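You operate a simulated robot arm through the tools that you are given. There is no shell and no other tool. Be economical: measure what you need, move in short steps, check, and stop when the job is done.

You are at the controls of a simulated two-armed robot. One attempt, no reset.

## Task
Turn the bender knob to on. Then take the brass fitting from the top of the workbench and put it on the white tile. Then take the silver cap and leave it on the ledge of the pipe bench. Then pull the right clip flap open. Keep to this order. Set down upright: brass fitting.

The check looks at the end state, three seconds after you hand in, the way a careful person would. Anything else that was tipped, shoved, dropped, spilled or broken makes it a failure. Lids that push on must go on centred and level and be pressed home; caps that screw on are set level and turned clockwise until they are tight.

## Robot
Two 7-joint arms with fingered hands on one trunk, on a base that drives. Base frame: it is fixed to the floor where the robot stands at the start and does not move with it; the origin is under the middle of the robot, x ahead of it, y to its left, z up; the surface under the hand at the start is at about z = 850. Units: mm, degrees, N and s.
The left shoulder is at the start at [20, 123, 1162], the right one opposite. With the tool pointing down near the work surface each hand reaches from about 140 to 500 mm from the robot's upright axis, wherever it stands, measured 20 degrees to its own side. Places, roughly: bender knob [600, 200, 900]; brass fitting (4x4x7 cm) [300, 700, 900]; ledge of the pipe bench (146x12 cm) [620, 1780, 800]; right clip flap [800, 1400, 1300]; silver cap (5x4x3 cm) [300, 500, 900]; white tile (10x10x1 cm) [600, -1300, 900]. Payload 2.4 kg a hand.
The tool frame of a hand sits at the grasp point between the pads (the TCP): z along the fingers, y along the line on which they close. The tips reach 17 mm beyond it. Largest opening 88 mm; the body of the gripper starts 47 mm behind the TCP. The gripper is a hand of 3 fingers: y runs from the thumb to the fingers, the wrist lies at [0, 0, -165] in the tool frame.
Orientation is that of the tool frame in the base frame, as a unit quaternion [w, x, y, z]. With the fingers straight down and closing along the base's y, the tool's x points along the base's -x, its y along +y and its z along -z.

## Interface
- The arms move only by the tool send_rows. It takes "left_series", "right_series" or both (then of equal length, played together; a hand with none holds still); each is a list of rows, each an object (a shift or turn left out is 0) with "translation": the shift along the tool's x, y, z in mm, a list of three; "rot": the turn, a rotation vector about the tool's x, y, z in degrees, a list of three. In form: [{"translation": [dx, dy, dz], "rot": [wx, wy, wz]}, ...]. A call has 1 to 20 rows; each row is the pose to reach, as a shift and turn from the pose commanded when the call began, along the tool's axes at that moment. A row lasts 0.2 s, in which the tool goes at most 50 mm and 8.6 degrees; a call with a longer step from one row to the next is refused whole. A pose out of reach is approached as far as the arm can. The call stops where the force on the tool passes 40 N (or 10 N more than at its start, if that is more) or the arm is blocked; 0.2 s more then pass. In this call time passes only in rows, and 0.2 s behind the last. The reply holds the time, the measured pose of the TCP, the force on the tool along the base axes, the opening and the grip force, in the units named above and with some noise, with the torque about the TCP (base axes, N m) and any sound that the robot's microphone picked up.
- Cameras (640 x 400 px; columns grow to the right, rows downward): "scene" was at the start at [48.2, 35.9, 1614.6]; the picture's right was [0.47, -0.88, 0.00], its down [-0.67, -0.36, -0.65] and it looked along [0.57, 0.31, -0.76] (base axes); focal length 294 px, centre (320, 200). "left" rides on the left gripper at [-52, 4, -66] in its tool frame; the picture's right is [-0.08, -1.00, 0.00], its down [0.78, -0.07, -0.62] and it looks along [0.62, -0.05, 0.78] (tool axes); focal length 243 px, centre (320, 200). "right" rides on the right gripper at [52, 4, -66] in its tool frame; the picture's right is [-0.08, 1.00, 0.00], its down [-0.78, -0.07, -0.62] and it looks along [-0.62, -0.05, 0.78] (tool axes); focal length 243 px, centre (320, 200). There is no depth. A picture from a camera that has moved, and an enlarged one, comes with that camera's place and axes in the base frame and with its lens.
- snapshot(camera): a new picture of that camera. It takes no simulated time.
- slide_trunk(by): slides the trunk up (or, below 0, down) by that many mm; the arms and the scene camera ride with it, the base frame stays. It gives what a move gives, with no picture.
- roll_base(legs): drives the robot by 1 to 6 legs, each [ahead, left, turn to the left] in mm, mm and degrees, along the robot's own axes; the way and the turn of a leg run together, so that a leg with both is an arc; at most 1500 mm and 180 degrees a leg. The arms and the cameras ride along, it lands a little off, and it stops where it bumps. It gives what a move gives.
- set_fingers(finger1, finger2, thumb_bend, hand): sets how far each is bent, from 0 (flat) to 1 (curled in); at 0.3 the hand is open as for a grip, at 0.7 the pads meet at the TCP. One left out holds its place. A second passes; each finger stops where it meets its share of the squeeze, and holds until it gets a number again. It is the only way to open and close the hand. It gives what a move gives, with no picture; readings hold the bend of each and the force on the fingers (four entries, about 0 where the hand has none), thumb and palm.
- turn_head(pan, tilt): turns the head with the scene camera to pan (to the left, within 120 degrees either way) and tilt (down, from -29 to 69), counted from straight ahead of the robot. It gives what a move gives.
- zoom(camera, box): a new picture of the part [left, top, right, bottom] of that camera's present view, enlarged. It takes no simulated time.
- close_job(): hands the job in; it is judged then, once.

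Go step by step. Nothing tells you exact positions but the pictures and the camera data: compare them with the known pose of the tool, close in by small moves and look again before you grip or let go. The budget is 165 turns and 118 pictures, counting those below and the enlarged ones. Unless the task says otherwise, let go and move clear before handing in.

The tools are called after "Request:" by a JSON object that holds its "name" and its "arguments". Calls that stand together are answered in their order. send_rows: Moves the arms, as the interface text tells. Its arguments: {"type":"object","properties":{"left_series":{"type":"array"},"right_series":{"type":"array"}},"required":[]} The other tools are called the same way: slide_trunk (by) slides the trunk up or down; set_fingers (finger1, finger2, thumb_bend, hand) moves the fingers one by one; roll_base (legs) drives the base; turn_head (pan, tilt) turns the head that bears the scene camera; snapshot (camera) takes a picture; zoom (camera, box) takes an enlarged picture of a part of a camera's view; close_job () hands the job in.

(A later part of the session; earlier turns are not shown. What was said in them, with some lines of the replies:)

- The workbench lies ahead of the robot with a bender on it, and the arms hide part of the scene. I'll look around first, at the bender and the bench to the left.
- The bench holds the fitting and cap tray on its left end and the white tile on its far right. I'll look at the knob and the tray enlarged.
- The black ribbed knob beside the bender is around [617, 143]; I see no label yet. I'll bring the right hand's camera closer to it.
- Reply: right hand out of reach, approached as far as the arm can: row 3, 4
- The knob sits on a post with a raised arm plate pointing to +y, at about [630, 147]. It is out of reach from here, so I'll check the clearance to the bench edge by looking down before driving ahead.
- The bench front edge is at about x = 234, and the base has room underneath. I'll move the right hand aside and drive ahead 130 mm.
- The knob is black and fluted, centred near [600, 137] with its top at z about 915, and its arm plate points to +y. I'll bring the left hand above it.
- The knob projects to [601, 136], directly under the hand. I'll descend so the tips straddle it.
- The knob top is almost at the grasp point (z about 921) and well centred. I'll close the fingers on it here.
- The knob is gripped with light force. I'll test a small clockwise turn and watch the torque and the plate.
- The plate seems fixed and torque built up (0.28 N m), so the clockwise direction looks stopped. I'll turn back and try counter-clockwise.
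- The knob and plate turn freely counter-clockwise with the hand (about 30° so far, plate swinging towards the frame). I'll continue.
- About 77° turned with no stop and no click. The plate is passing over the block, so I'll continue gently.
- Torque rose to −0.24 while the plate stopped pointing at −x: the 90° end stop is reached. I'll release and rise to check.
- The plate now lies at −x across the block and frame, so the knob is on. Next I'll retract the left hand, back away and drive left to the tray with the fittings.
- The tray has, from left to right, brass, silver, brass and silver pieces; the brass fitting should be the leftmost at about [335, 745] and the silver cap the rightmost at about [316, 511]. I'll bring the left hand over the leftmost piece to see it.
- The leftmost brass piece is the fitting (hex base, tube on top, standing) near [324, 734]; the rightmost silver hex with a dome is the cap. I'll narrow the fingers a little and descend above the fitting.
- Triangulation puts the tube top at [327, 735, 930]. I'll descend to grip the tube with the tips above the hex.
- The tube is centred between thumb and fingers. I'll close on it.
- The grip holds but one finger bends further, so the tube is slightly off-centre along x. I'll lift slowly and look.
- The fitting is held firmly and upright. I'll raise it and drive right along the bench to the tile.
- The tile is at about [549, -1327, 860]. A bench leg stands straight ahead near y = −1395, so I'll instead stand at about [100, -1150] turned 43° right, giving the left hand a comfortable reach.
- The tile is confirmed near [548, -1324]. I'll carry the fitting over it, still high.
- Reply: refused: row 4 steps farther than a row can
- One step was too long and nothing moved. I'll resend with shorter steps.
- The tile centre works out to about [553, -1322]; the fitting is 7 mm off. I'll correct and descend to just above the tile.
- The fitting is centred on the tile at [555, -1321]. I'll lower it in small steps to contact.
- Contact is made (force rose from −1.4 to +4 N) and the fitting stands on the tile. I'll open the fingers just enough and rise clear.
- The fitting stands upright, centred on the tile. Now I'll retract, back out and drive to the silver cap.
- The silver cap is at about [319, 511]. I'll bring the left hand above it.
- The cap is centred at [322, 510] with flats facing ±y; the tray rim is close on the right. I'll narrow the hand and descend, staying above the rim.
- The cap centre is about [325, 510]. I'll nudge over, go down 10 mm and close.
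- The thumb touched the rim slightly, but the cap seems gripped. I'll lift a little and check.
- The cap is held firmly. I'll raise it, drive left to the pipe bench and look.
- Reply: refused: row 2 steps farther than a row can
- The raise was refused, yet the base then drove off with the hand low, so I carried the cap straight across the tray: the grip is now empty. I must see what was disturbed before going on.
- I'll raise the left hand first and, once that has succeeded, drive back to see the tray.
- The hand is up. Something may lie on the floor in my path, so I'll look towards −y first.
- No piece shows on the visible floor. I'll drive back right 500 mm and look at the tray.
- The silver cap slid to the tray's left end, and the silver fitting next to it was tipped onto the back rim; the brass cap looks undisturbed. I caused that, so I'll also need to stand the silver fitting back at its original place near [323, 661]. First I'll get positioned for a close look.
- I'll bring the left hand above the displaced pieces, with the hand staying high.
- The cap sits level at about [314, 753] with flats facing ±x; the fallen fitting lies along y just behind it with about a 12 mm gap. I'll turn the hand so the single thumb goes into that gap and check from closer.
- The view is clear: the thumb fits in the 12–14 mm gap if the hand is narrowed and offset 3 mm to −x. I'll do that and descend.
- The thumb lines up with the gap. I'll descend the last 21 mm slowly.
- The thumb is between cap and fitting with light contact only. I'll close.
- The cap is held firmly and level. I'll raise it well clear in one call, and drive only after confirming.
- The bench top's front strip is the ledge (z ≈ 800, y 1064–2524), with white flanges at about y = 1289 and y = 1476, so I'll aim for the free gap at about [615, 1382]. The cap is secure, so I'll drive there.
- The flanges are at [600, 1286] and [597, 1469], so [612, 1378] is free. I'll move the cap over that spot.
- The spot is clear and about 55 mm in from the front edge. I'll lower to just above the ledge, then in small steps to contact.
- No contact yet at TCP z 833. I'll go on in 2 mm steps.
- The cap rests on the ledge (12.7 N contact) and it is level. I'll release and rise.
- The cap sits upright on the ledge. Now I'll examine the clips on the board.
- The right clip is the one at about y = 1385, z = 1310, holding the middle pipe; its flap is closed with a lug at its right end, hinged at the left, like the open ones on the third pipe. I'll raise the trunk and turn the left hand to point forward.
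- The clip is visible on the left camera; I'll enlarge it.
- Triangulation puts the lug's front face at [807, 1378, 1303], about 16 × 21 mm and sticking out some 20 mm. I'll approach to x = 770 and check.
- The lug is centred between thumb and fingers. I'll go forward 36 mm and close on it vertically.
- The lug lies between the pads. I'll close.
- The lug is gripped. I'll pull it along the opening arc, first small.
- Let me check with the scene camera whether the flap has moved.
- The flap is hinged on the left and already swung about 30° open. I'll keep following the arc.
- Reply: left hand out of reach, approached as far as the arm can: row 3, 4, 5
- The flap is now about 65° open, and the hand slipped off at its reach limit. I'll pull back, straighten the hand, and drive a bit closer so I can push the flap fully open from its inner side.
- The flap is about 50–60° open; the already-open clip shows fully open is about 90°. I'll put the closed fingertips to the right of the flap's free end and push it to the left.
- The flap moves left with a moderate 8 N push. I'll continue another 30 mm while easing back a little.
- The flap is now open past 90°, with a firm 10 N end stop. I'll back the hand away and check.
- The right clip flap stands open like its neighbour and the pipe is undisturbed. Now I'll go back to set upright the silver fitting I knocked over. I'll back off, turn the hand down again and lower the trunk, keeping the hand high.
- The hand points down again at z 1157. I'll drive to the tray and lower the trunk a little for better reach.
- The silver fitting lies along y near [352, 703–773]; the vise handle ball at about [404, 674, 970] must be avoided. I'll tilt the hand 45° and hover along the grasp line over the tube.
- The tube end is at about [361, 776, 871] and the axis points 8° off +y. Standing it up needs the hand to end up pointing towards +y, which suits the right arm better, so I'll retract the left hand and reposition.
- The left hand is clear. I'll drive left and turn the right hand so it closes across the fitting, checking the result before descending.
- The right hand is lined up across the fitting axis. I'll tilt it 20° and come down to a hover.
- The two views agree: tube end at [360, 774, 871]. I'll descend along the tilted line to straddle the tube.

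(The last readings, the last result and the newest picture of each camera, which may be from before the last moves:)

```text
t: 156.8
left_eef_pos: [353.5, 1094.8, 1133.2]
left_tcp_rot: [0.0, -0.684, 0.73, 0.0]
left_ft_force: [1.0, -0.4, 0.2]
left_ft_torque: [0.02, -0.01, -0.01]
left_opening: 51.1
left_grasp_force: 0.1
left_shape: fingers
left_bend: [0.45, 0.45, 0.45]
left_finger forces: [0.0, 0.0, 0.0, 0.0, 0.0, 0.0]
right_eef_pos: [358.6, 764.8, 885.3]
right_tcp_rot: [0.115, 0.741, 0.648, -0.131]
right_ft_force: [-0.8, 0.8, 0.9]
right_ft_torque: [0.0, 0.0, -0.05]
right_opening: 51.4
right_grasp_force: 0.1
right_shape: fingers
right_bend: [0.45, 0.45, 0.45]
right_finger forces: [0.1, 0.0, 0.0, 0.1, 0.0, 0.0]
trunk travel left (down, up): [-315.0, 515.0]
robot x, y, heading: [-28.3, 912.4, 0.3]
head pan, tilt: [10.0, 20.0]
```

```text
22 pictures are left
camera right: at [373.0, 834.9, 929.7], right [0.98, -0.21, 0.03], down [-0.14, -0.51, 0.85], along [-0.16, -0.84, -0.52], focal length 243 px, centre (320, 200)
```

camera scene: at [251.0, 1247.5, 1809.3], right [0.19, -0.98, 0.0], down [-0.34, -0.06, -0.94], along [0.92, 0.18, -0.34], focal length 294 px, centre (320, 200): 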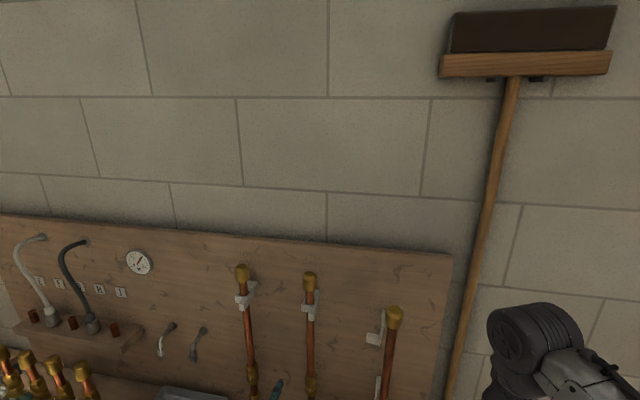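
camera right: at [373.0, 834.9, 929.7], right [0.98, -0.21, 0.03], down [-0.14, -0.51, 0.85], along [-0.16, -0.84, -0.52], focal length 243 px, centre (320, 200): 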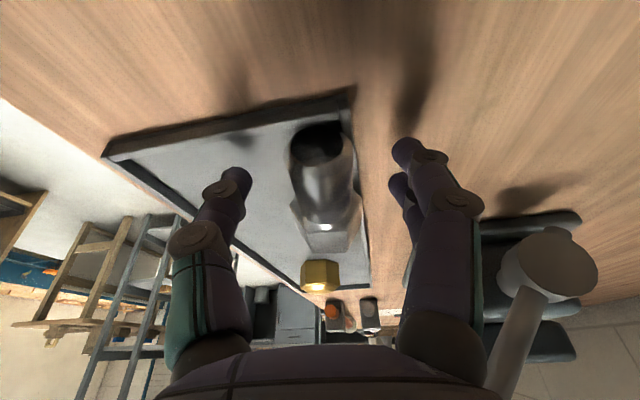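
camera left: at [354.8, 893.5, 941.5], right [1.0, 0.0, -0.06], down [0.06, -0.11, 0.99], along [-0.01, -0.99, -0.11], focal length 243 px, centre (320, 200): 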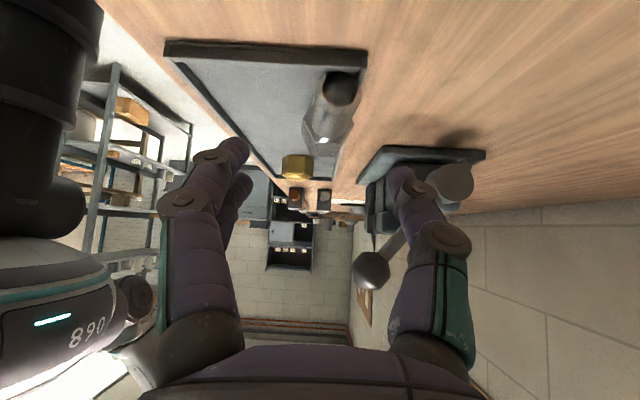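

The tube is centred between thumb and fingers. I'll close.

Request:
{"name": "set_fingers", "arguments": {"hand": "right", "finger1": 0.75, "finger2": 0.75, "thumb_bend": 0.75}}

Request:
{"name": "send_rows", "arguments": {"right_series": [{"translation": [0, 0, -10]}, {"translation": [0, 0, -30]}, {"translation": [0, 0, -60]}]}}

Request:
{"name": "snapshot", "arguments": {"camera": "right"}}

```text
t: 157.8
left_eef_pos: [352.6, 1096.4, 1133.8]
left_tcp_rot: [0.0, -0.683, 0.73, 0.0]
left_ft_force: [0.4, 0.8, 0.6]
left_ft_torque: [-0.03, -0.04, -0.01]
left_opening: 51.0
left_grasp_force: 0.1
left_shape: fingers
left_bend: [0.45, 0.45, 0.45]
left_finger forces: [0.1, 0.1, 0.0, 0.0, 0.0, 0.0]
right_eef_pos: [359.3, 765.0, 886.2]
right_tcp_rot: [0.114, 0.742, 0.648, -0.13]
right_ft_force: [0.0, -0.4, 0.0]
right_ft_torque: [-0.01, -0.02, 0.01]
right_opening: 16.8
right_grasp_force: 10.7
right_shape: fingers
right_bend: [0.69, 0.7, 0.64]
right_finger forces: [5.6, 4.7, 0.1, 0.0, 10.9, 0.0]
trunk travel left (down, up): [-315.0, 515.0]
robot x, y, heading: [-27.0, 911.3, 0.3]
head pan, tilt: [10.0, 20.0]
```

```text
t: 158.7
left_eef_pos: [352.0, 1095.2, 1133.2]
left_tcp_rot: [0.0, -0.684, 0.73, 0.0]
left_ft_force: [-0.6, -0.4, 0.8]
left_ft_torque: [0.01, 0.0, 0.0]
left_opening: 50.8
left_grasp_force: 0.0
left_shape: fingers
left_bend: [0.45, 0.45, 0.45]
left_finger forces: [0.0, 0.0, 0.0, 0.1, 0.0, 0.0]
right_eef_pos: [363.3, 786.3, 942.8]
right_tcp_rot: [0.114, 0.742, 0.648, -0.131]
right_ft_force: [0.4, 0.2, -1.3]
right_ft_torque: [0.03, 0.03, -0.03]
right_opening: 15.1
right_grasp_force: 7.2
right_shape: fingers
right_bend: [0.69, 0.75, 0.66]
right_finger forces: [6.9, 0.1, 0.0, 0.0, 6.9, 0.0]
trunk travel left (down, up): [-315.0, 515.0]
robot x, y, heading: [-30.9, 907.6, 0.2]
head pan, tilt: [10.0, 20.0]
```

```text
21 pictures are left
camera right: at [377.1, 855.5, 986.3], right [0.98, -0.21, 0.03], down [-0.14, -0.51, 0.85], along [-0.17, -0.84, -0.52], focal length 243 px, centre (320, 200)
```

right: 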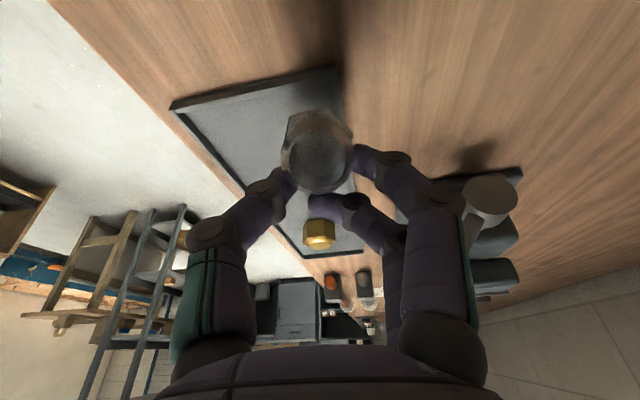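

The fitting pivoted in the grip; let me look closely at how it hangs.

Request:
{"name": "zoom", "arguments": {"camera": "right", "box": [220, 70, 420, 230]}}

Request:
{"name": "turn_head", "arguments": {"pan": -20, "tilt": 55}}

Request:
{"name": "snapshot", "arguments": {"camera": "scene"}}

```text
2.50 times, centred on (320, 150) of right
camera zoom: at [377.1, 855.5, 986.3], right [0.98, -0.21, 0.03], down [-0.14, -0.51, 0.85], along [-0.17, -0.84, -0.52], focal length 606 px, centre (320, 325)
```

zoom: 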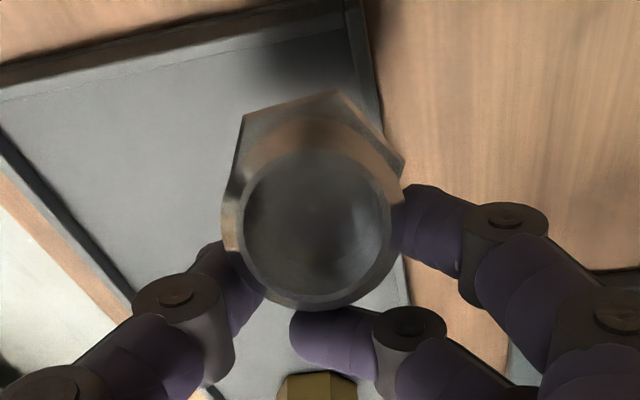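

```text
t: 159.7
left_eef_pos: [352.8, 1095.0, 1134.5]
left_tcp_rot: [0.0, -0.684, 0.73, -0.001]
left_ft_force: [-0.2, 0.4, 0.2]
left_ft_torque: [0.01, -0.03, 0.0]
left_opening: 50.7
left_grasp_force: 0.0
left_shape: fingers
left_bend: [0.45, 0.45, 0.45]
left_finger forces: [0.1, 0.0, 0.0, 0.0, 0.0, 0.0]
right_eef_pos: [362.7, 786.2, 942.5]
right_tcp_rot: [0.114, 0.742, 0.648, -0.131]
right_ft_force: [-0.2, 0.6, -1.3]
right_ft_torque: [0.01, 0.04, 0.01]
right_opening: 14.9
right_grasp_force: 6.9
right_shape: fingers
right_bend: [0.69, 0.75, 0.66]
right_finger forces: [6.9, 0.0, 0.1, 0.1, 6.9, 0.1]
trunk travel left (down, up): [-315.0, 515.0]
robot x, y, heading: [-29.0, 907.5, 0.3]
head pan, tilt: [-20.0, 55.0]
```

```text
19 pictures are left
camera scene: at [19.1, 882.7, 1547.3], right [-0.34, -0.94, 0.0], down [-0.77, 0.28, -0.57], along [0.54, -0.19, -0.82], focal length 294 px, centre (320, 200)
```

scene: 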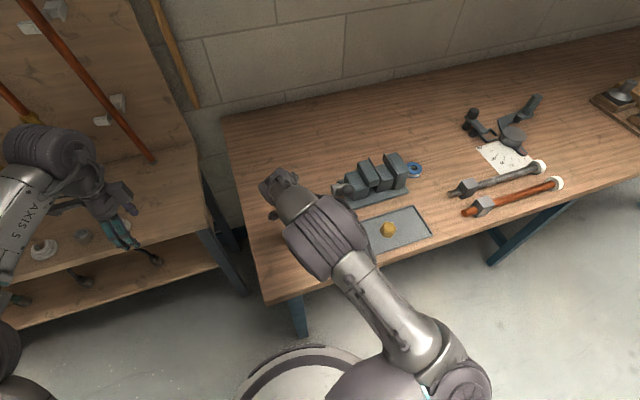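

Gravity already swung the fitting most of the way: tube up, leaning about 35° towards +y. I'll lift higher and tilt the hand +35° so the fitting hangs vertical, then check.

Request:
{"name": "send_rows", "arguments": {"right_series": [{"translation": [-6, 0, -24], "rot": [0, 6, 0]}, {"translation": [-12, 0, -48], "rot": [0, 12, 0]}, {"translation": [-18, 0, -72], "rot": [0, 18, 0]}, {"translation": [-24, 0, -90], "rot": [0, 24, 0]}, {"translation": [-30, 0, -100], "rot": [0, 30, 0]}, {"translation": [-34, 0, -105], "rot": [0, 35, 0]}]}}

Request:
{"name": "zoom", "arguments": {"camera": "right", "box": [160, 50, 480, 250]}}

Request:
{"name": "zoom", "arguments": {"camera": "scene", "box": [230, 140, 350, 240]}}

```text
t: 161.1
left_eef_pos: [353.2, 1095.4, 1133.9]
left_tcp_rot: [0.0, -0.684, 0.729, 0.0]
left_ft_force: [-0.5, -1.4, 0.3]
left_ft_torque: [0.0, -0.01, 0.0]
left_opening: 50.9
left_grasp_force: 0.1
left_shape: fingers
left_bend: [0.45, 0.45, 0.45]
left_finger forces: [0.1, 0.0, 0.0, 0.0, 0.1, 0.0]
right_eef_pos: [363.5, 790.5, 1051.5]
right_tcp_rot: [-0.087, 0.746, 0.653, 0.098]
right_ft_force: [-1.0, -0.6, -1.2]
right_ft_torque: [-0.01, 0.02, 0.02]
right_opening: 15.0
right_grasp_force: 6.5
right_shape: fingers
right_bend: [0.69, 0.75, 0.67]
right_finger forces: [6.9, 0.1, 0.0, 0.1, 7.1, 0.0]
trunk travel left (down, up): [-315.0, 515.0]
robot x, y, heading: [-28.0, 904.6, 0.2]
head pan, tilt: [-20.0, 55.0]
```

```text
2.00 times, centred on (320, 150) of right
camera zoom: at [372.0, 821.8, 1129.0], right [0.98, -0.21, -0.02], down [-0.19, -0.9, 0.4], along [-0.1, -0.38, -0.92], focal length 485 px, centre (320, 300)
```

zoom: 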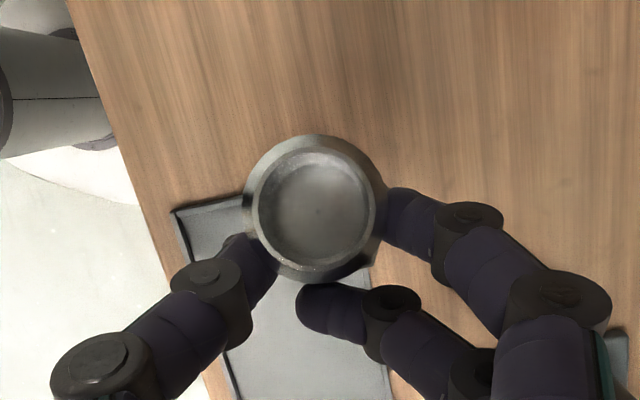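

```text
4.00 times, centred on (290, 190) of scene
camera zoom: at [19.0, 882.3, 1547.3], right [-0.34, -0.94, 0.0], down [-0.77, 0.28, -0.57], along [0.54, -0.19, -0.82], focal length 1178 px, centre (440, 240)
```

zoom: 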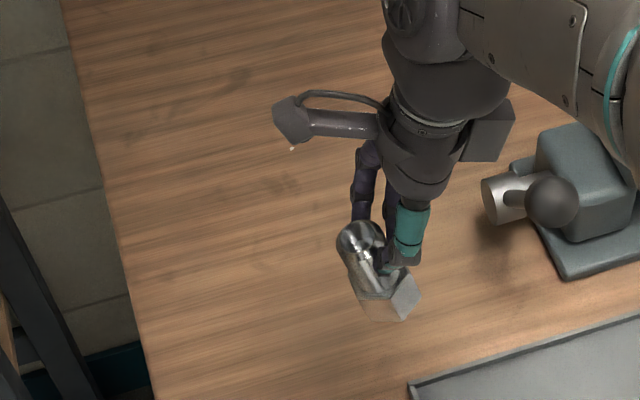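

The fitting still leans about 14° towards +y and 5° in x. I'll correct that, then yaw the hand 45° so it leans away from the vise handle.

Request:
{"name": "send_rows", "arguments": {"right_series": [{"rot": [-2.5, 7, 0]}, {"rot": [-5, 14, 0]}]}}

Request:
{"name": "send_rows", "arguments": {"right_series": [{"rot": [-3.6, 0, 6.6]}, {"rot": [-7.2, 0, 13.1]}, {"rot": [-10.9, 0, 19.7]}, {"rot": [-14.5, 0, 26.3]}, {"rot": [-18.2, 0, 32.8]}, {"rot": [-21.8, 0, 39.4]}]}}

Request:
{"name": "zoom", "arguments": {"camera": "scene", "box": [230, 140, 350, 240]}}

Request:
{"name": "zoom", "arguments": {"camera": "right", "box": [160, 50, 480, 250]}}

```text
t: 161.7
left_eef_pos: [352.7, 1094.1, 1133.5]
left_tcp_rot: [0.0, -0.684, 0.73, 0.0]
left_ft_force: [-0.5, -0.7, 1.2]
left_ft_torque: [-0.02, 0.03, 0.01]
left_opening: 50.7
left_grasp_force: 0.1
left_shape: fingers
left_bend: [0.45, 0.45, 0.45]
left_finger forces: [0.1, 0.1, 0.0, 0.1, 0.0, 0.1]
right_eef_pos: [362.6, 790.6, 1053.0]
right_tcp_rot: [-0.133, 0.731, 0.633, 0.218]
right_ft_force: [-0.7, -0.3, -2.4]
right_ft_torque: [-0.05, -0.02, -0.01]
right_opening: 14.9
right_grasp_force: 7.3
right_shape: fingers
right_bend: [0.69, 0.75, 0.67]
right_finger forces: [7.0, 0.1, 0.0, 0.1, 7.2, 0.0]
trunk travel left (down, up): [-315.0, 515.0]
robot x, y, heading: [-32.9, 906.3, 0.1]
head pan, tilt: [-20.0, 55.0]
```

```text
t: 163.1
left_eef_pos: [351.7, 1095.9, 1133.9]
left_tcp_rot: [-0.001, -0.685, 0.729, 0.0]
left_ft_force: [-0.5, -0.8, -0.6]
left_ft_torque: [-0.02, -0.01, 0.02]
left_opening: 51.0
left_grasp_force: 0.0
left_shape: fingers
left_bend: [0.45, 0.45, 0.45]
left_finger forces: [0.0, 0.1, 0.0, 0.0, 0.0, 0.0]
right_eef_pos: [362.8, 788.7, 1052.2]
right_tcp_rot: [-0.058, 0.913, 0.297, 0.274]
right_ft_force: [-0.8, -0.2, -1.5]
right_ft_torque: [0.01, 0.05, -0.02]
right_opening: 14.8
right_grasp_force: 7.3
right_shape: fingers
right_bend: [0.69, 0.75, 0.67]
right_finger forces: [6.9, 0.1, 0.0, 0.1, 7.1, 0.0]
trunk travel left (down, up): [-315.0, 515.0]
robot x, y, heading: [-26.8, 905.8, 0.4]
head pan, tilt: [-20.0, 55.0]
```

```text
4.00 times, centred on (290, 190) of scene
camera zoom: at [18.9, 882.8, 1547.3], right [-0.34, -0.94, 0.0], down [-0.77, 0.28, -0.57], along [0.54, -0.19, -0.82], focal length 1178 px, centre (440, 240)
```

zoom: 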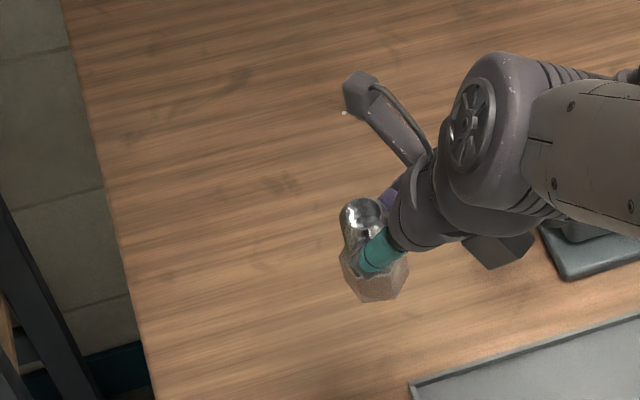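

```text
2.00 times, centred on (320, 150) of right
camera zoom: at [369.4, 793.9, 1136.0], right [0.52, -0.86, 0.01], down [-0.85, -0.51, 0.1], along [-0.08, -0.06, -0.99], focal length 485 px, centre (320, 300)
```

zoom: 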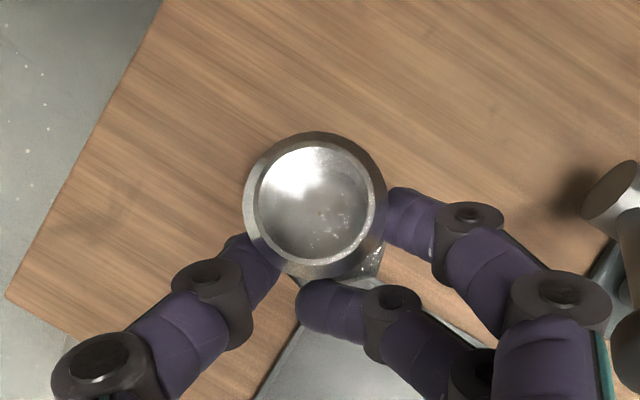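

The fitting hangs nearly vertical; its top is at [376, 799, 1052]. I'll carry it over its original spot [321, 661] and lower part-way.

Request:
{"name": "send_rows", "arguments": {"right_series": [{"translation": [-27, 20, -16]}, {"translation": [-54, 40, -31]}, {"translation": [-80, 60, -47]}, {"translation": [-107, 80, -62.5]}, {"translation": [-123, 78.6, -37]}, {"translation": [-139, 77, -12]}]}}

Request:
{"name": "snapshot", "arguments": {"camera": "right"}}

Request:
{"name": "snapshot", "arguments": {"camera": "scene"}}

```text
t: 164.5
left_eef_pos: [352.2, 1094.8, 1134.3]
left_tcp_rot: [0.0, -0.684, 0.729, 0.001]
left_ft_force: [0.6, 0.0, -0.6]
left_ft_torque: [-0.02, 0.0, 0.04]
left_opening: 50.9
left_grasp_force: 0.1
left_shape: fingers
left_bend: [0.45, 0.45, 0.45]
left_finger forces: [0.0, 0.0, 0.0, 0.0, 0.0, 0.0]
right_eef_pos: [310.4, 654.3, 993.1]
right_tcp_rot: [-0.059, 0.912, 0.299, 0.274]
right_ft_force: [0.1, 0.0, -1.1]
right_ft_torque: [0.0, 0.01, 0.0]
right_opening: 14.5
right_grasp_force: 7.3
right_shape: fingers
right_bend: [0.69, 0.75, 0.67]
right_finger forces: [6.8, 0.0, 0.0, 0.0, 7.0, 0.0]
trunk travel left (down, up): [-315.0, 515.0]
robot x, y, heading: [-30.9, 910.0, 0.3]
head pan, tilt: [-20.0, 55.0]
```

```text
14 pictures are left
camera right: at [316.3, 658.6, 1075.8], right [0.52, -0.85, 0.01], down [-0.85, -0.52, 0.1], along [-0.08, -0.06, -0.99], focal length 243 px, centre (320, 200)
```

right: 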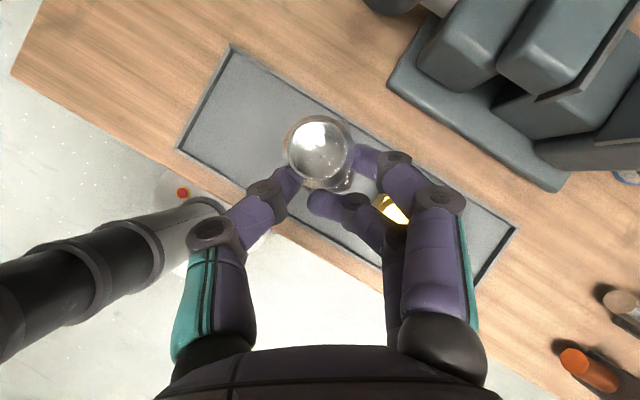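

```text
13 pictures are left
camera scene: at [19.2, 882.2, 1547.2], right [-0.34, -0.94, 0.0], down [-0.77, 0.28, -0.57], along [0.54, -0.19, -0.82], focal length 294 px, centre (320, 200)
```

scene: 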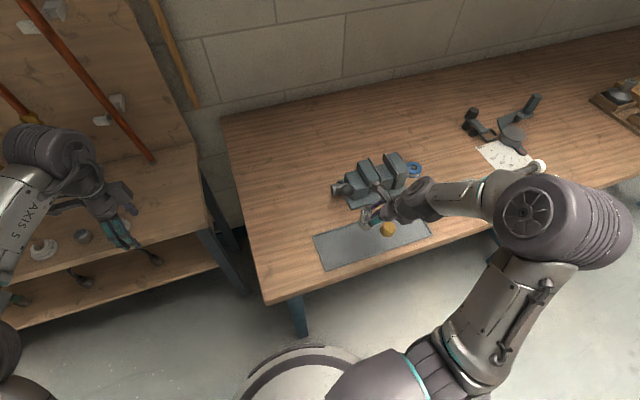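

The fitting is above its spot in the tray with clearance to the brass cap. I'll lower it most of the way.

Request:
{"name": "send_rows", "arguments": {"right_series": [{"translation": [-13.4, -1.4, 21.1]}, {"translation": [-24, -2.6, 38]}, {"translation": [-30, -3.2, 47]}]}}

Request:
{"name": "zoom", "arguments": {"camera": "scene", "box": [310, 170, 440, 280]}}

```text
t: 165.3
left_eef_pos: [352.6, 1094.6, 1133.4]
left_tcp_rot: [0.0, -0.683, 0.73, 0.0]
left_ft_force: [-0.5, 0.2, -0.4]
left_ft_torque: [0.02, 0.01, -0.03]
left_opening: 50.8
left_grasp_force: 0.1
left_shape: fingers
left_bend: [0.45, 0.45, 0.45]
left_finger forces: [0.0, 0.0, 0.0, 0.1, 0.0, 0.0]
right_eef_pos: [308.4, 653.7, 935.8]
right_tcp_rot: [-0.059, 0.913, 0.298, 0.273]
right_ft_force: [0.3, 0.2, -1.7]
right_ft_torque: [-0.02, 0.0, 0.01]
right_opening: 14.1
right_grasp_force: 7.2
right_shape: fingers
right_bend: [0.69, 0.75, 0.67]
right_finger forces: [6.6, 0.0, 0.2, 0.1, 7.0, 0.1]
trunk travel left (down, up): [-315.0, 515.0]
robot x, y, heading: [-27.0, 908.4, 0.2]
head pan, tilt: [-20.0, 55.0]
```

```text
3.64 times, centred on (375, 225) of scene
camera zoom: at [19.0, 882.2, 1547.3], right [-0.34, -0.94, 0.0], down [-0.77, 0.28, -0.57], along [0.54, -0.19, -0.82], focal length 1071 px, centre (120, 109)
```

zoom: 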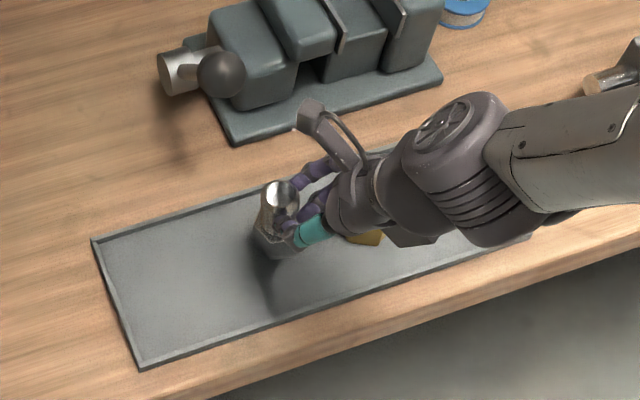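

The fitting is about 9 mm above the tray floor and still leans some 6°. I'll correct that lean and lower gently to contact.

Request:
{"name": "send_rows", "arguments": {"right_series": [{"translation": [0, 0, 0], "rot": [4, 3.4, 2.8]}, {"translation": [-1.6, -0.2, 2.5], "rot": [4, 3.4, 2.8]}, {"translation": [-3.2, -0.3, 5], "rot": [4, 3.4, 2.8]}, {"translation": [-4.3, -0.5, 6.8], "rot": [4, 3.4, 2.8]}]}}

Request:
{"name": "zoom", "arguments": {"camera": "scene", "box": [330, 190, 410, 260]}}

```text
t: 166.3
left_eef_pos: [352.6, 1094.6, 1136.3]
left_tcp_rot: [0.0, -0.684, 0.73, 0.001]
left_ft_force: [-0.4, 0.1, 0.4]
left_ft_torque: [0.02, 0.02, 0.0]
left_opening: 50.6
left_grasp_force: 0.1
left_shape: fingers
left_bend: [0.45, 0.45, 0.45]
left_finger forces: [0.1, 0.0, 0.0, 0.1, 0.1, 0.1]
right_eef_pos: [309.3, 653.1, 928.0]
right_tcp_rot: [-0.107, 0.908, 0.285, 0.287]
right_ft_force: [0.4, -0.8, -1.7]
right_ft_torque: [-0.04, 0.0, -0.01]
right_opening: 14.6
right_grasp_force: 7.0
right_shape: fingers
right_bend: [0.69, 0.75, 0.67]
right_finger forces: [6.8, 0.0, 0.0, 0.1, 7.0, 0.0]
trunk travel left (down, up): [-315.0, 515.0]
robot x, y, heading: [-27.8, 907.8, 0.2]
head pan, tilt: [-20.0, 55.0]
```

```text
5.71 times, centred on (370, 225) of scene
camera zoom: at [19.0, 882.4, 1547.3], right [-0.34, -0.94, 0.0], down [-0.77, 0.28, -0.57], along [0.54, -0.19, -0.82], focal length 1682 px, centre (34, 57)
```

zoom: 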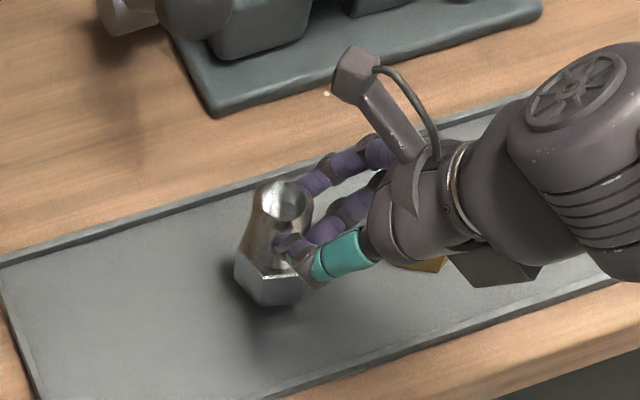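

The fitting now stands vertical. I'll continue lowering in small steps until contact.

Request:
{"name": "send_rows", "arguments": {"right_series": [{"translation": [-0.9, 0, 1.2]}, {"translation": [-1.7, 0.1, 2.4]}, {"translation": [-2.6, 0.1, 3.6]}]}}

```text
t: 167.1
left_eef_pos: [351.5, 1094.3, 1134.8]
left_tcp_rot: [0.0, -0.684, 0.729, 0.0]
left_ft_force: [0.2, -0.1, 0.1]
left_ft_torque: [0.03, 0.02, -0.01]
left_opening: 50.9
left_grasp_force: 0.0
left_shape: fingers
left_bend: [0.45, 0.45, 0.45]
left_finger forces: [0.0, 0.0, 0.0, 0.1, 0.0, 0.0]
right_eef_pos: [307.1, 652.2, 924.8]
right_tcp_rot: [-0.106, 0.908, 0.284, 0.289]
right_ft_force: [-0.5, 0.8, -1.4]
right_ft_torque: [-0.01, -0.01, -0.01]
right_opening: 14.6
right_grasp_force: 6.4
right_shape: fingers
right_bend: [0.69, 0.75, 0.67]
right_finger forces: [6.7, 0.0, 0.0, 0.0, 7.1, 0.0]
trunk travel left (down, up): [-315.0, 515.0]
robot x, y, heading: [-28.5, 909.2, 0.2]
head pan, tilt: [-20.0, 55.0]
```

Request:
{"name": "send_rows", "arguments": {"right_series": [{"translation": [-1.2, 0.1, 1.6]}, {"translation": [-2.3, 0.1, 3.2]}, {"translation": [-3.5, 0.2, 4.9]}]}}

```text
t: 167.9
left_eef_pos: [351.9, 1095.9, 1134.3]
left_tcp_rot: [0.0, -0.684, 0.729, 0.0]
left_ft_force: [-0.5, 0.3, 0.2]
left_ft_torque: [-0.01, 0.03, -0.02]
left_opening: 51.1
left_grasp_force: 0.1
left_shape: fingers
left_bend: [0.45, 0.45, 0.45]
left_finger forces: [0.0, 0.0, 0.0, 0.0, 0.0, 0.0]
right_eef_pos: [307.2, 653.0, 918.0]
right_tcp_rot: [-0.106, 0.908, 0.284, 0.288]
right_ft_force: [-0.2, -1.3, 2.0]
right_ft_torque: [0.06, 0.01, -0.02]
right_opening: 14.4
right_grasp_force: 7.8
right_shape: fingers
right_bend: [0.69, 0.75, 0.68]
right_finger forces: [7.5, 0.0, 0.0, 0.0, 7.4, 0.0]
trunk travel left (down, up): [-315.0, 515.0]
robot x, y, heading: [-24.8, 905.8, 0.7]
head pan, tilt: [-20.0, 55.0]
```

Contact started (+2 N). I'll press about 2 mm more to seat the base flat and check.

Request:
{"name": "send_rows", "arguments": {"right_series": [{"translation": [-0.7, 0, 0.9]}, {"translation": [-1.3, 0.1, 1.8]}]}}

Request:
{"name": "zoom", "arguments": {"camera": "scene", "box": [330, 190, 410, 260]}}

```text
t: 168.5
left_eef_pos: [353.0, 1096.5, 1135.2]
left_tcp_rot: [0.0, -0.684, 0.73, 0.0]
left_ft_force: [0.6, 0.2, 0.6]
left_ft_torque: [0.0, 0.02, 0.02]
left_opening: 50.8
left_grasp_force: 0.2
left_shape: fingers
left_bend: [0.45, 0.45, 0.45]
left_finger forces: [0.0, 0.0, 0.0, 0.0, 0.0, 0.1]
right_eef_pos: [308.0, 653.0, 915.6]
right_tcp_rot: [-0.106, 0.908, 0.284, 0.289]
right_ft_force: [-0.9, -0.1, 7.1]
right_ft_torque: [0.03, -0.06, 0.04]
right_opening: 13.9
right_grasp_force: 7.2
right_shape: fingers
right_bend: [0.69, 0.75, 0.68]
right_finger forces: [7.9, 0.0, 0.1, 0.0, 8.4, 0.1]
trunk travel left (down, up): [-315.0, 515.0]
robot x, y, heading: [-29.0, 905.3, 0.4]
head pan, tilt: [-20.0, 55.0]
```

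```text
5.71 times, centred on (370, 225) of scene
camera zoom: at [18.2, 882.9, 1547.4], right [-0.34, -0.94, 0.0], down [-0.77, 0.28, -0.57], along [0.54, -0.19, -0.82], focal length 1682 px, centre (34, 57)
```

zoom: 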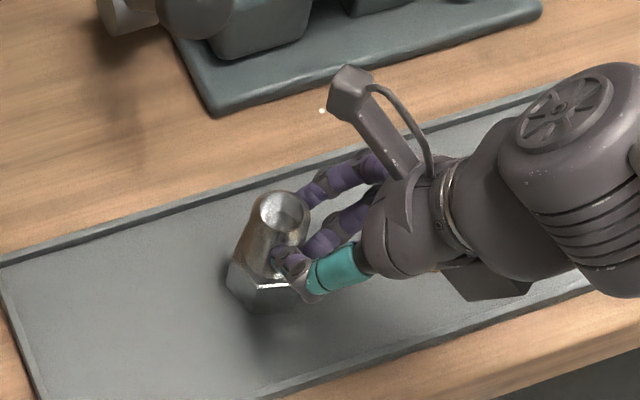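

It's seated but about 8–10 mm off in y with a slight lean. I'll lift a few mm, shift −y by 10 mm, take out the lean and set it down again.

Request:
{"name": "send_rows", "arguments": {"right_series": [{"translation": [2.3, -0.1, -3.2]}, {"translation": [-1.5, 8.6, -6.3], "rot": [-2, -1.7, -1.4]}, {"translation": [-3.2, 8.7, -4.1], "rot": [-2, -1.7, -1.4]}, {"translation": [-4.2, 8.8, -2.6], "rot": [-2, -1.7, -1.4]}]}}

Request:
{"name": "zoom", "arguments": {"camera": "scene", "box": [330, 190, 410, 260]}}

```text
t: 169.5
left_eef_pos: [351.5, 1096.1, 1134.0]
left_tcp_rot: [-0.001, -0.684, 0.73, 0.0]
left_ft_force: [0.0, 0.2, 0.6]
left_ft_torque: [-0.01, -0.01, 0.01]
left_opening: 50.8
left_grasp_force: 0.1
left_shape: fingers
left_bend: [0.45, 0.45, 0.45]
left_finger forces: [0.0, 0.0, 0.0, 0.0, 0.0, 0.1]
right_eef_pos: [309.6, 644.3, 917.1]
right_tcp_rot: [-0.082, 0.911, 0.292, 0.281]
right_ft_force: [-0.8, -0.8, 8.1]
right_ft_torque: [0.02, -0.07, 0.01]
right_opening: 14.2
right_grasp_force: 8.4
right_shape: fingers
right_bend: [0.69, 0.75, 0.69]
right_finger forces: [8.3, 0.0, 0.1, 0.1, 8.0, 0.0]
trunk travel left (down, up): [-315.0, 515.0]
robot x, y, heading: [-32.0, 910.1, 0.2]
head pan, tilt: [-20.0, 55.0]
```

```text
5.71 times, centred on (370, 225) of scene
camera zoom: at [18.2, 882.8, 1547.4], right [-0.34, -0.94, 0.0], down [-0.77, 0.28, -0.57], along [0.54, -0.19, -0.82], focal length 1682 px, centre (34, 57)
```

zoom: 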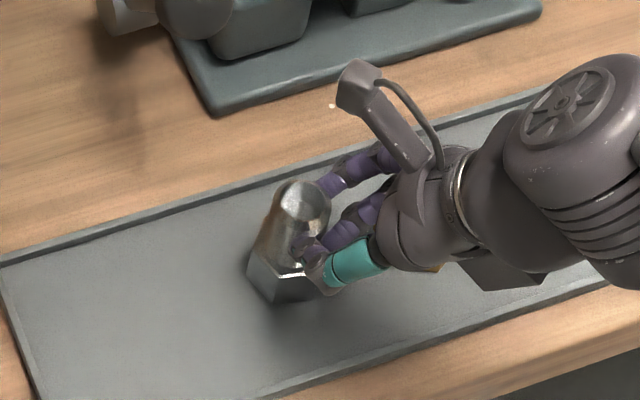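

It's upright now within about a degree, firmly seated. I'll open the hand gently and withdraw along the tool axis.

Request:
{"name": "set_fingers", "arguments": {"hand": "right", "finger1": 0.55, "finger2": 0.55, "thumb_bend": 0.55}}

Request:
{"name": "set_fingers", "arguments": {"hand": "right", "finger1": 0.42, "finger2": 0.42, "thumb_bend": 0.42}}

Request:
{"name": "zoom", "arguments": {"camera": "scene", "box": [330, 190, 410, 260]}}

```text
t: 170.5
left_eef_pos: [352.2, 1095.9, 1134.3]
left_tcp_rot: [0.0, -0.683, 0.73, 0.0]
left_ft_force: [0.0, -0.5, -0.8]
left_ft_torque: [0.0, 0.0, 0.01]
left_opening: 50.9
left_grasp_force: 0.1
left_shape: fingers
left_bend: [0.45, 0.45, 0.45]
left_finger forces: [0.0, 0.0, 0.0, 0.0, 0.0, 0.0]
right_eef_pos: [308.9, 643.4, 915.2]
right_tcp_rot: [-0.082, 0.911, 0.292, 0.281]
right_ft_force: [0.7, 0.0, 0.0]
right_ft_torque: [0.02, 0.0, -0.03]
right_opening: 28.5
right_grasp_force: 0.1
right_shape: fingers
right_bend: [0.55, 0.55, 0.55]
right_finger forces: [0.0, 0.1, 0.1, 0.0, 0.1, 0.0]
trunk travel left (down, up): [-315.0, 515.0]
robot x, y, heading: [-30.9, 906.3, 0.4]
head pan, tilt: [-20.0, 55.0]
```

```text
t: 171.5
left_eef_pos: [351.8, 1094.0, 1134.2]
left_tcp_rot: [0.0, -0.684, 0.73, 0.0]
left_ft_force: [-0.3, -0.3, -0.4]
left_ft_torque: [0.01, 0.0, 0.01]
left_opening: 50.9
left_grasp_force: 0.0
left_shape: fingers
left_bend: [0.45, 0.45, 0.45]
left_finger forces: [0.0, 0.0, 0.1, 0.1, 0.0, 0.0]
right_eef_pos: [308.5, 643.3, 915.6]
right_tcp_rot: [-0.083, 0.911, 0.292, 0.28]
right_ft_force: [0.0, -0.2, 0.0]
right_ft_torque: [-0.01, 0.01, 0.01]
right_opening: 57.6
right_grasp_force: 0.0
right_shape: fingers
right_bend: [0.42, 0.42, 0.42]
right_finger forces: [0.1, 0.0, 0.0, 0.1, 0.1, 0.0]
trunk travel left (down, up): [-315.0, 515.0]
robot x, y, heading: [-28.6, 907.0, 0.1]
head pan, tilt: [-20.0, 55.0]
```

```text
5.71 times, centred on (370, 225) of scene
camera zoom: at [18.9, 882.5, 1547.3], right [-0.34, -0.94, 0.0], down [-0.77, 0.28, -0.57], along [0.54, -0.19, -0.82], focal length 1682 px, centre (34, 57)
```

zoom: 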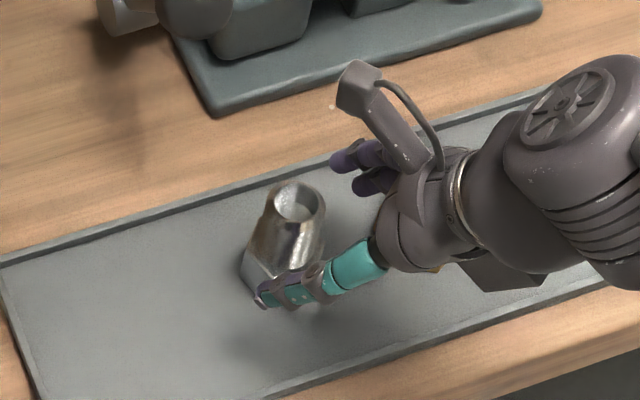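

The fitting stands free and upright. I'll withdraw along the tool axis.

Request:
{"name": "send_rows", "arguments": {"right_series": [{"translation": [0, 0, -20]}, {"translation": [0, 0, -55]}, {"translation": [0, 0, -100]}, {"translation": [10, 0, -145]}, {"translation": [30, 0, -185]}]}}

Request:
{"name": "zoom", "arguments": {"camera": "scene", "box": [310, 170, 440, 280]}}

```text
t: 172.7
left_eef_pos: [351.4, 1095.5, 1134.7]
left_tcp_rot: [0.0, -0.684, 0.73, 0.0]
left_ft_force: [-0.1, 0.1, 0.5]
left_ft_torque: [0.0, 0.0, 0.01]
left_opening: 51.1
left_grasp_force: 0.0
left_shape: fingers
left_bend: [0.45, 0.45, 0.45]
left_finger forces: [0.1, 0.0, 0.1, 0.0, 0.1, 0.0]
right_eef_pos: [244.4, 602.2, 1087.5]
right_tcp_rot: [-0.083, 0.911, 0.291, 0.281]
right_ft_force: [1.2, -0.1, -0.5]
right_ft_torque: [0.04, -0.01, 0.02]
right_opening: 57.9
right_grasp_force: 0.0
right_shape: fingers
right_bend: [0.42, 0.42, 0.42]
right_finger forces: [0.0, 0.1, 0.0, 0.0, 0.1, 0.0]
trunk travel left (down, up): [-315.0, 515.0]
robot x, y, heading: [-27.3, 906.0, 0.4]
head pan, tilt: [-20.0, 55.0]
```

```text
3.64 times, centred on (375, 225) of scene
camera zoom: at [18.8, 883.2, 1547.3], right [-0.34, -0.94, 0.0], down [-0.77, 0.28, -0.57], along [0.54, -0.19, -0.82], focal length 1071 px, centre (120, 109)
```

zoom: 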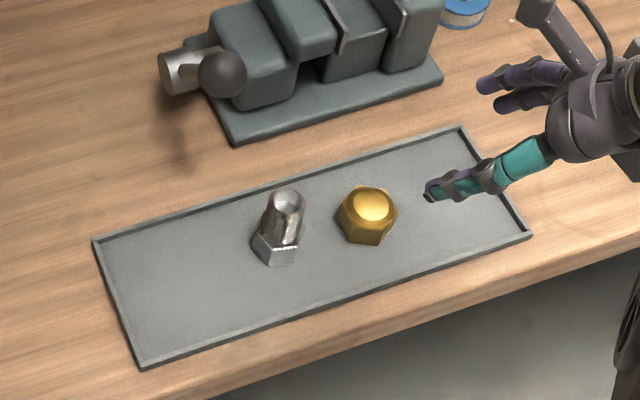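

All four tasks look done: knob on, brass fitting upright on the tile, silver cap on the ledge, and right clip flap open. The silver fitting I knocked over is standing again at about its old place in the tray, and both hands are clear, so I'm handing in.

Request:
{"name": "close_job", "arguments": {}}

```text
The job is handed in.
```

I handed the job in with all four steps done in order, but I knocked over a silver fitting on the way and had to stand it back up; the check result hasn't come back.

- **Bender knob:** I turned it counter-clockwise to its end stop. It has no "on" label, so I took the stop as on.
- **Brass fitting:** it stands upright, centred on the white tile.
- **Silver cap:** it sits level on the front strip of the pipe bench top, between the two white flanges. I took that strip to be the ledge.
- **Right clip flap:** it is open to its stop, past 90°, and the pipe is still in place.
- **What went wrong:** after I first picked up the cap, a raise was refused and I drove off with the hand still low. I dropped the cap in the tray and tipped the silver fitting next to it. I picked the cap up again and stood the fitting back up within about a centimetre of where it was; the brass cap beside it did not look moved.
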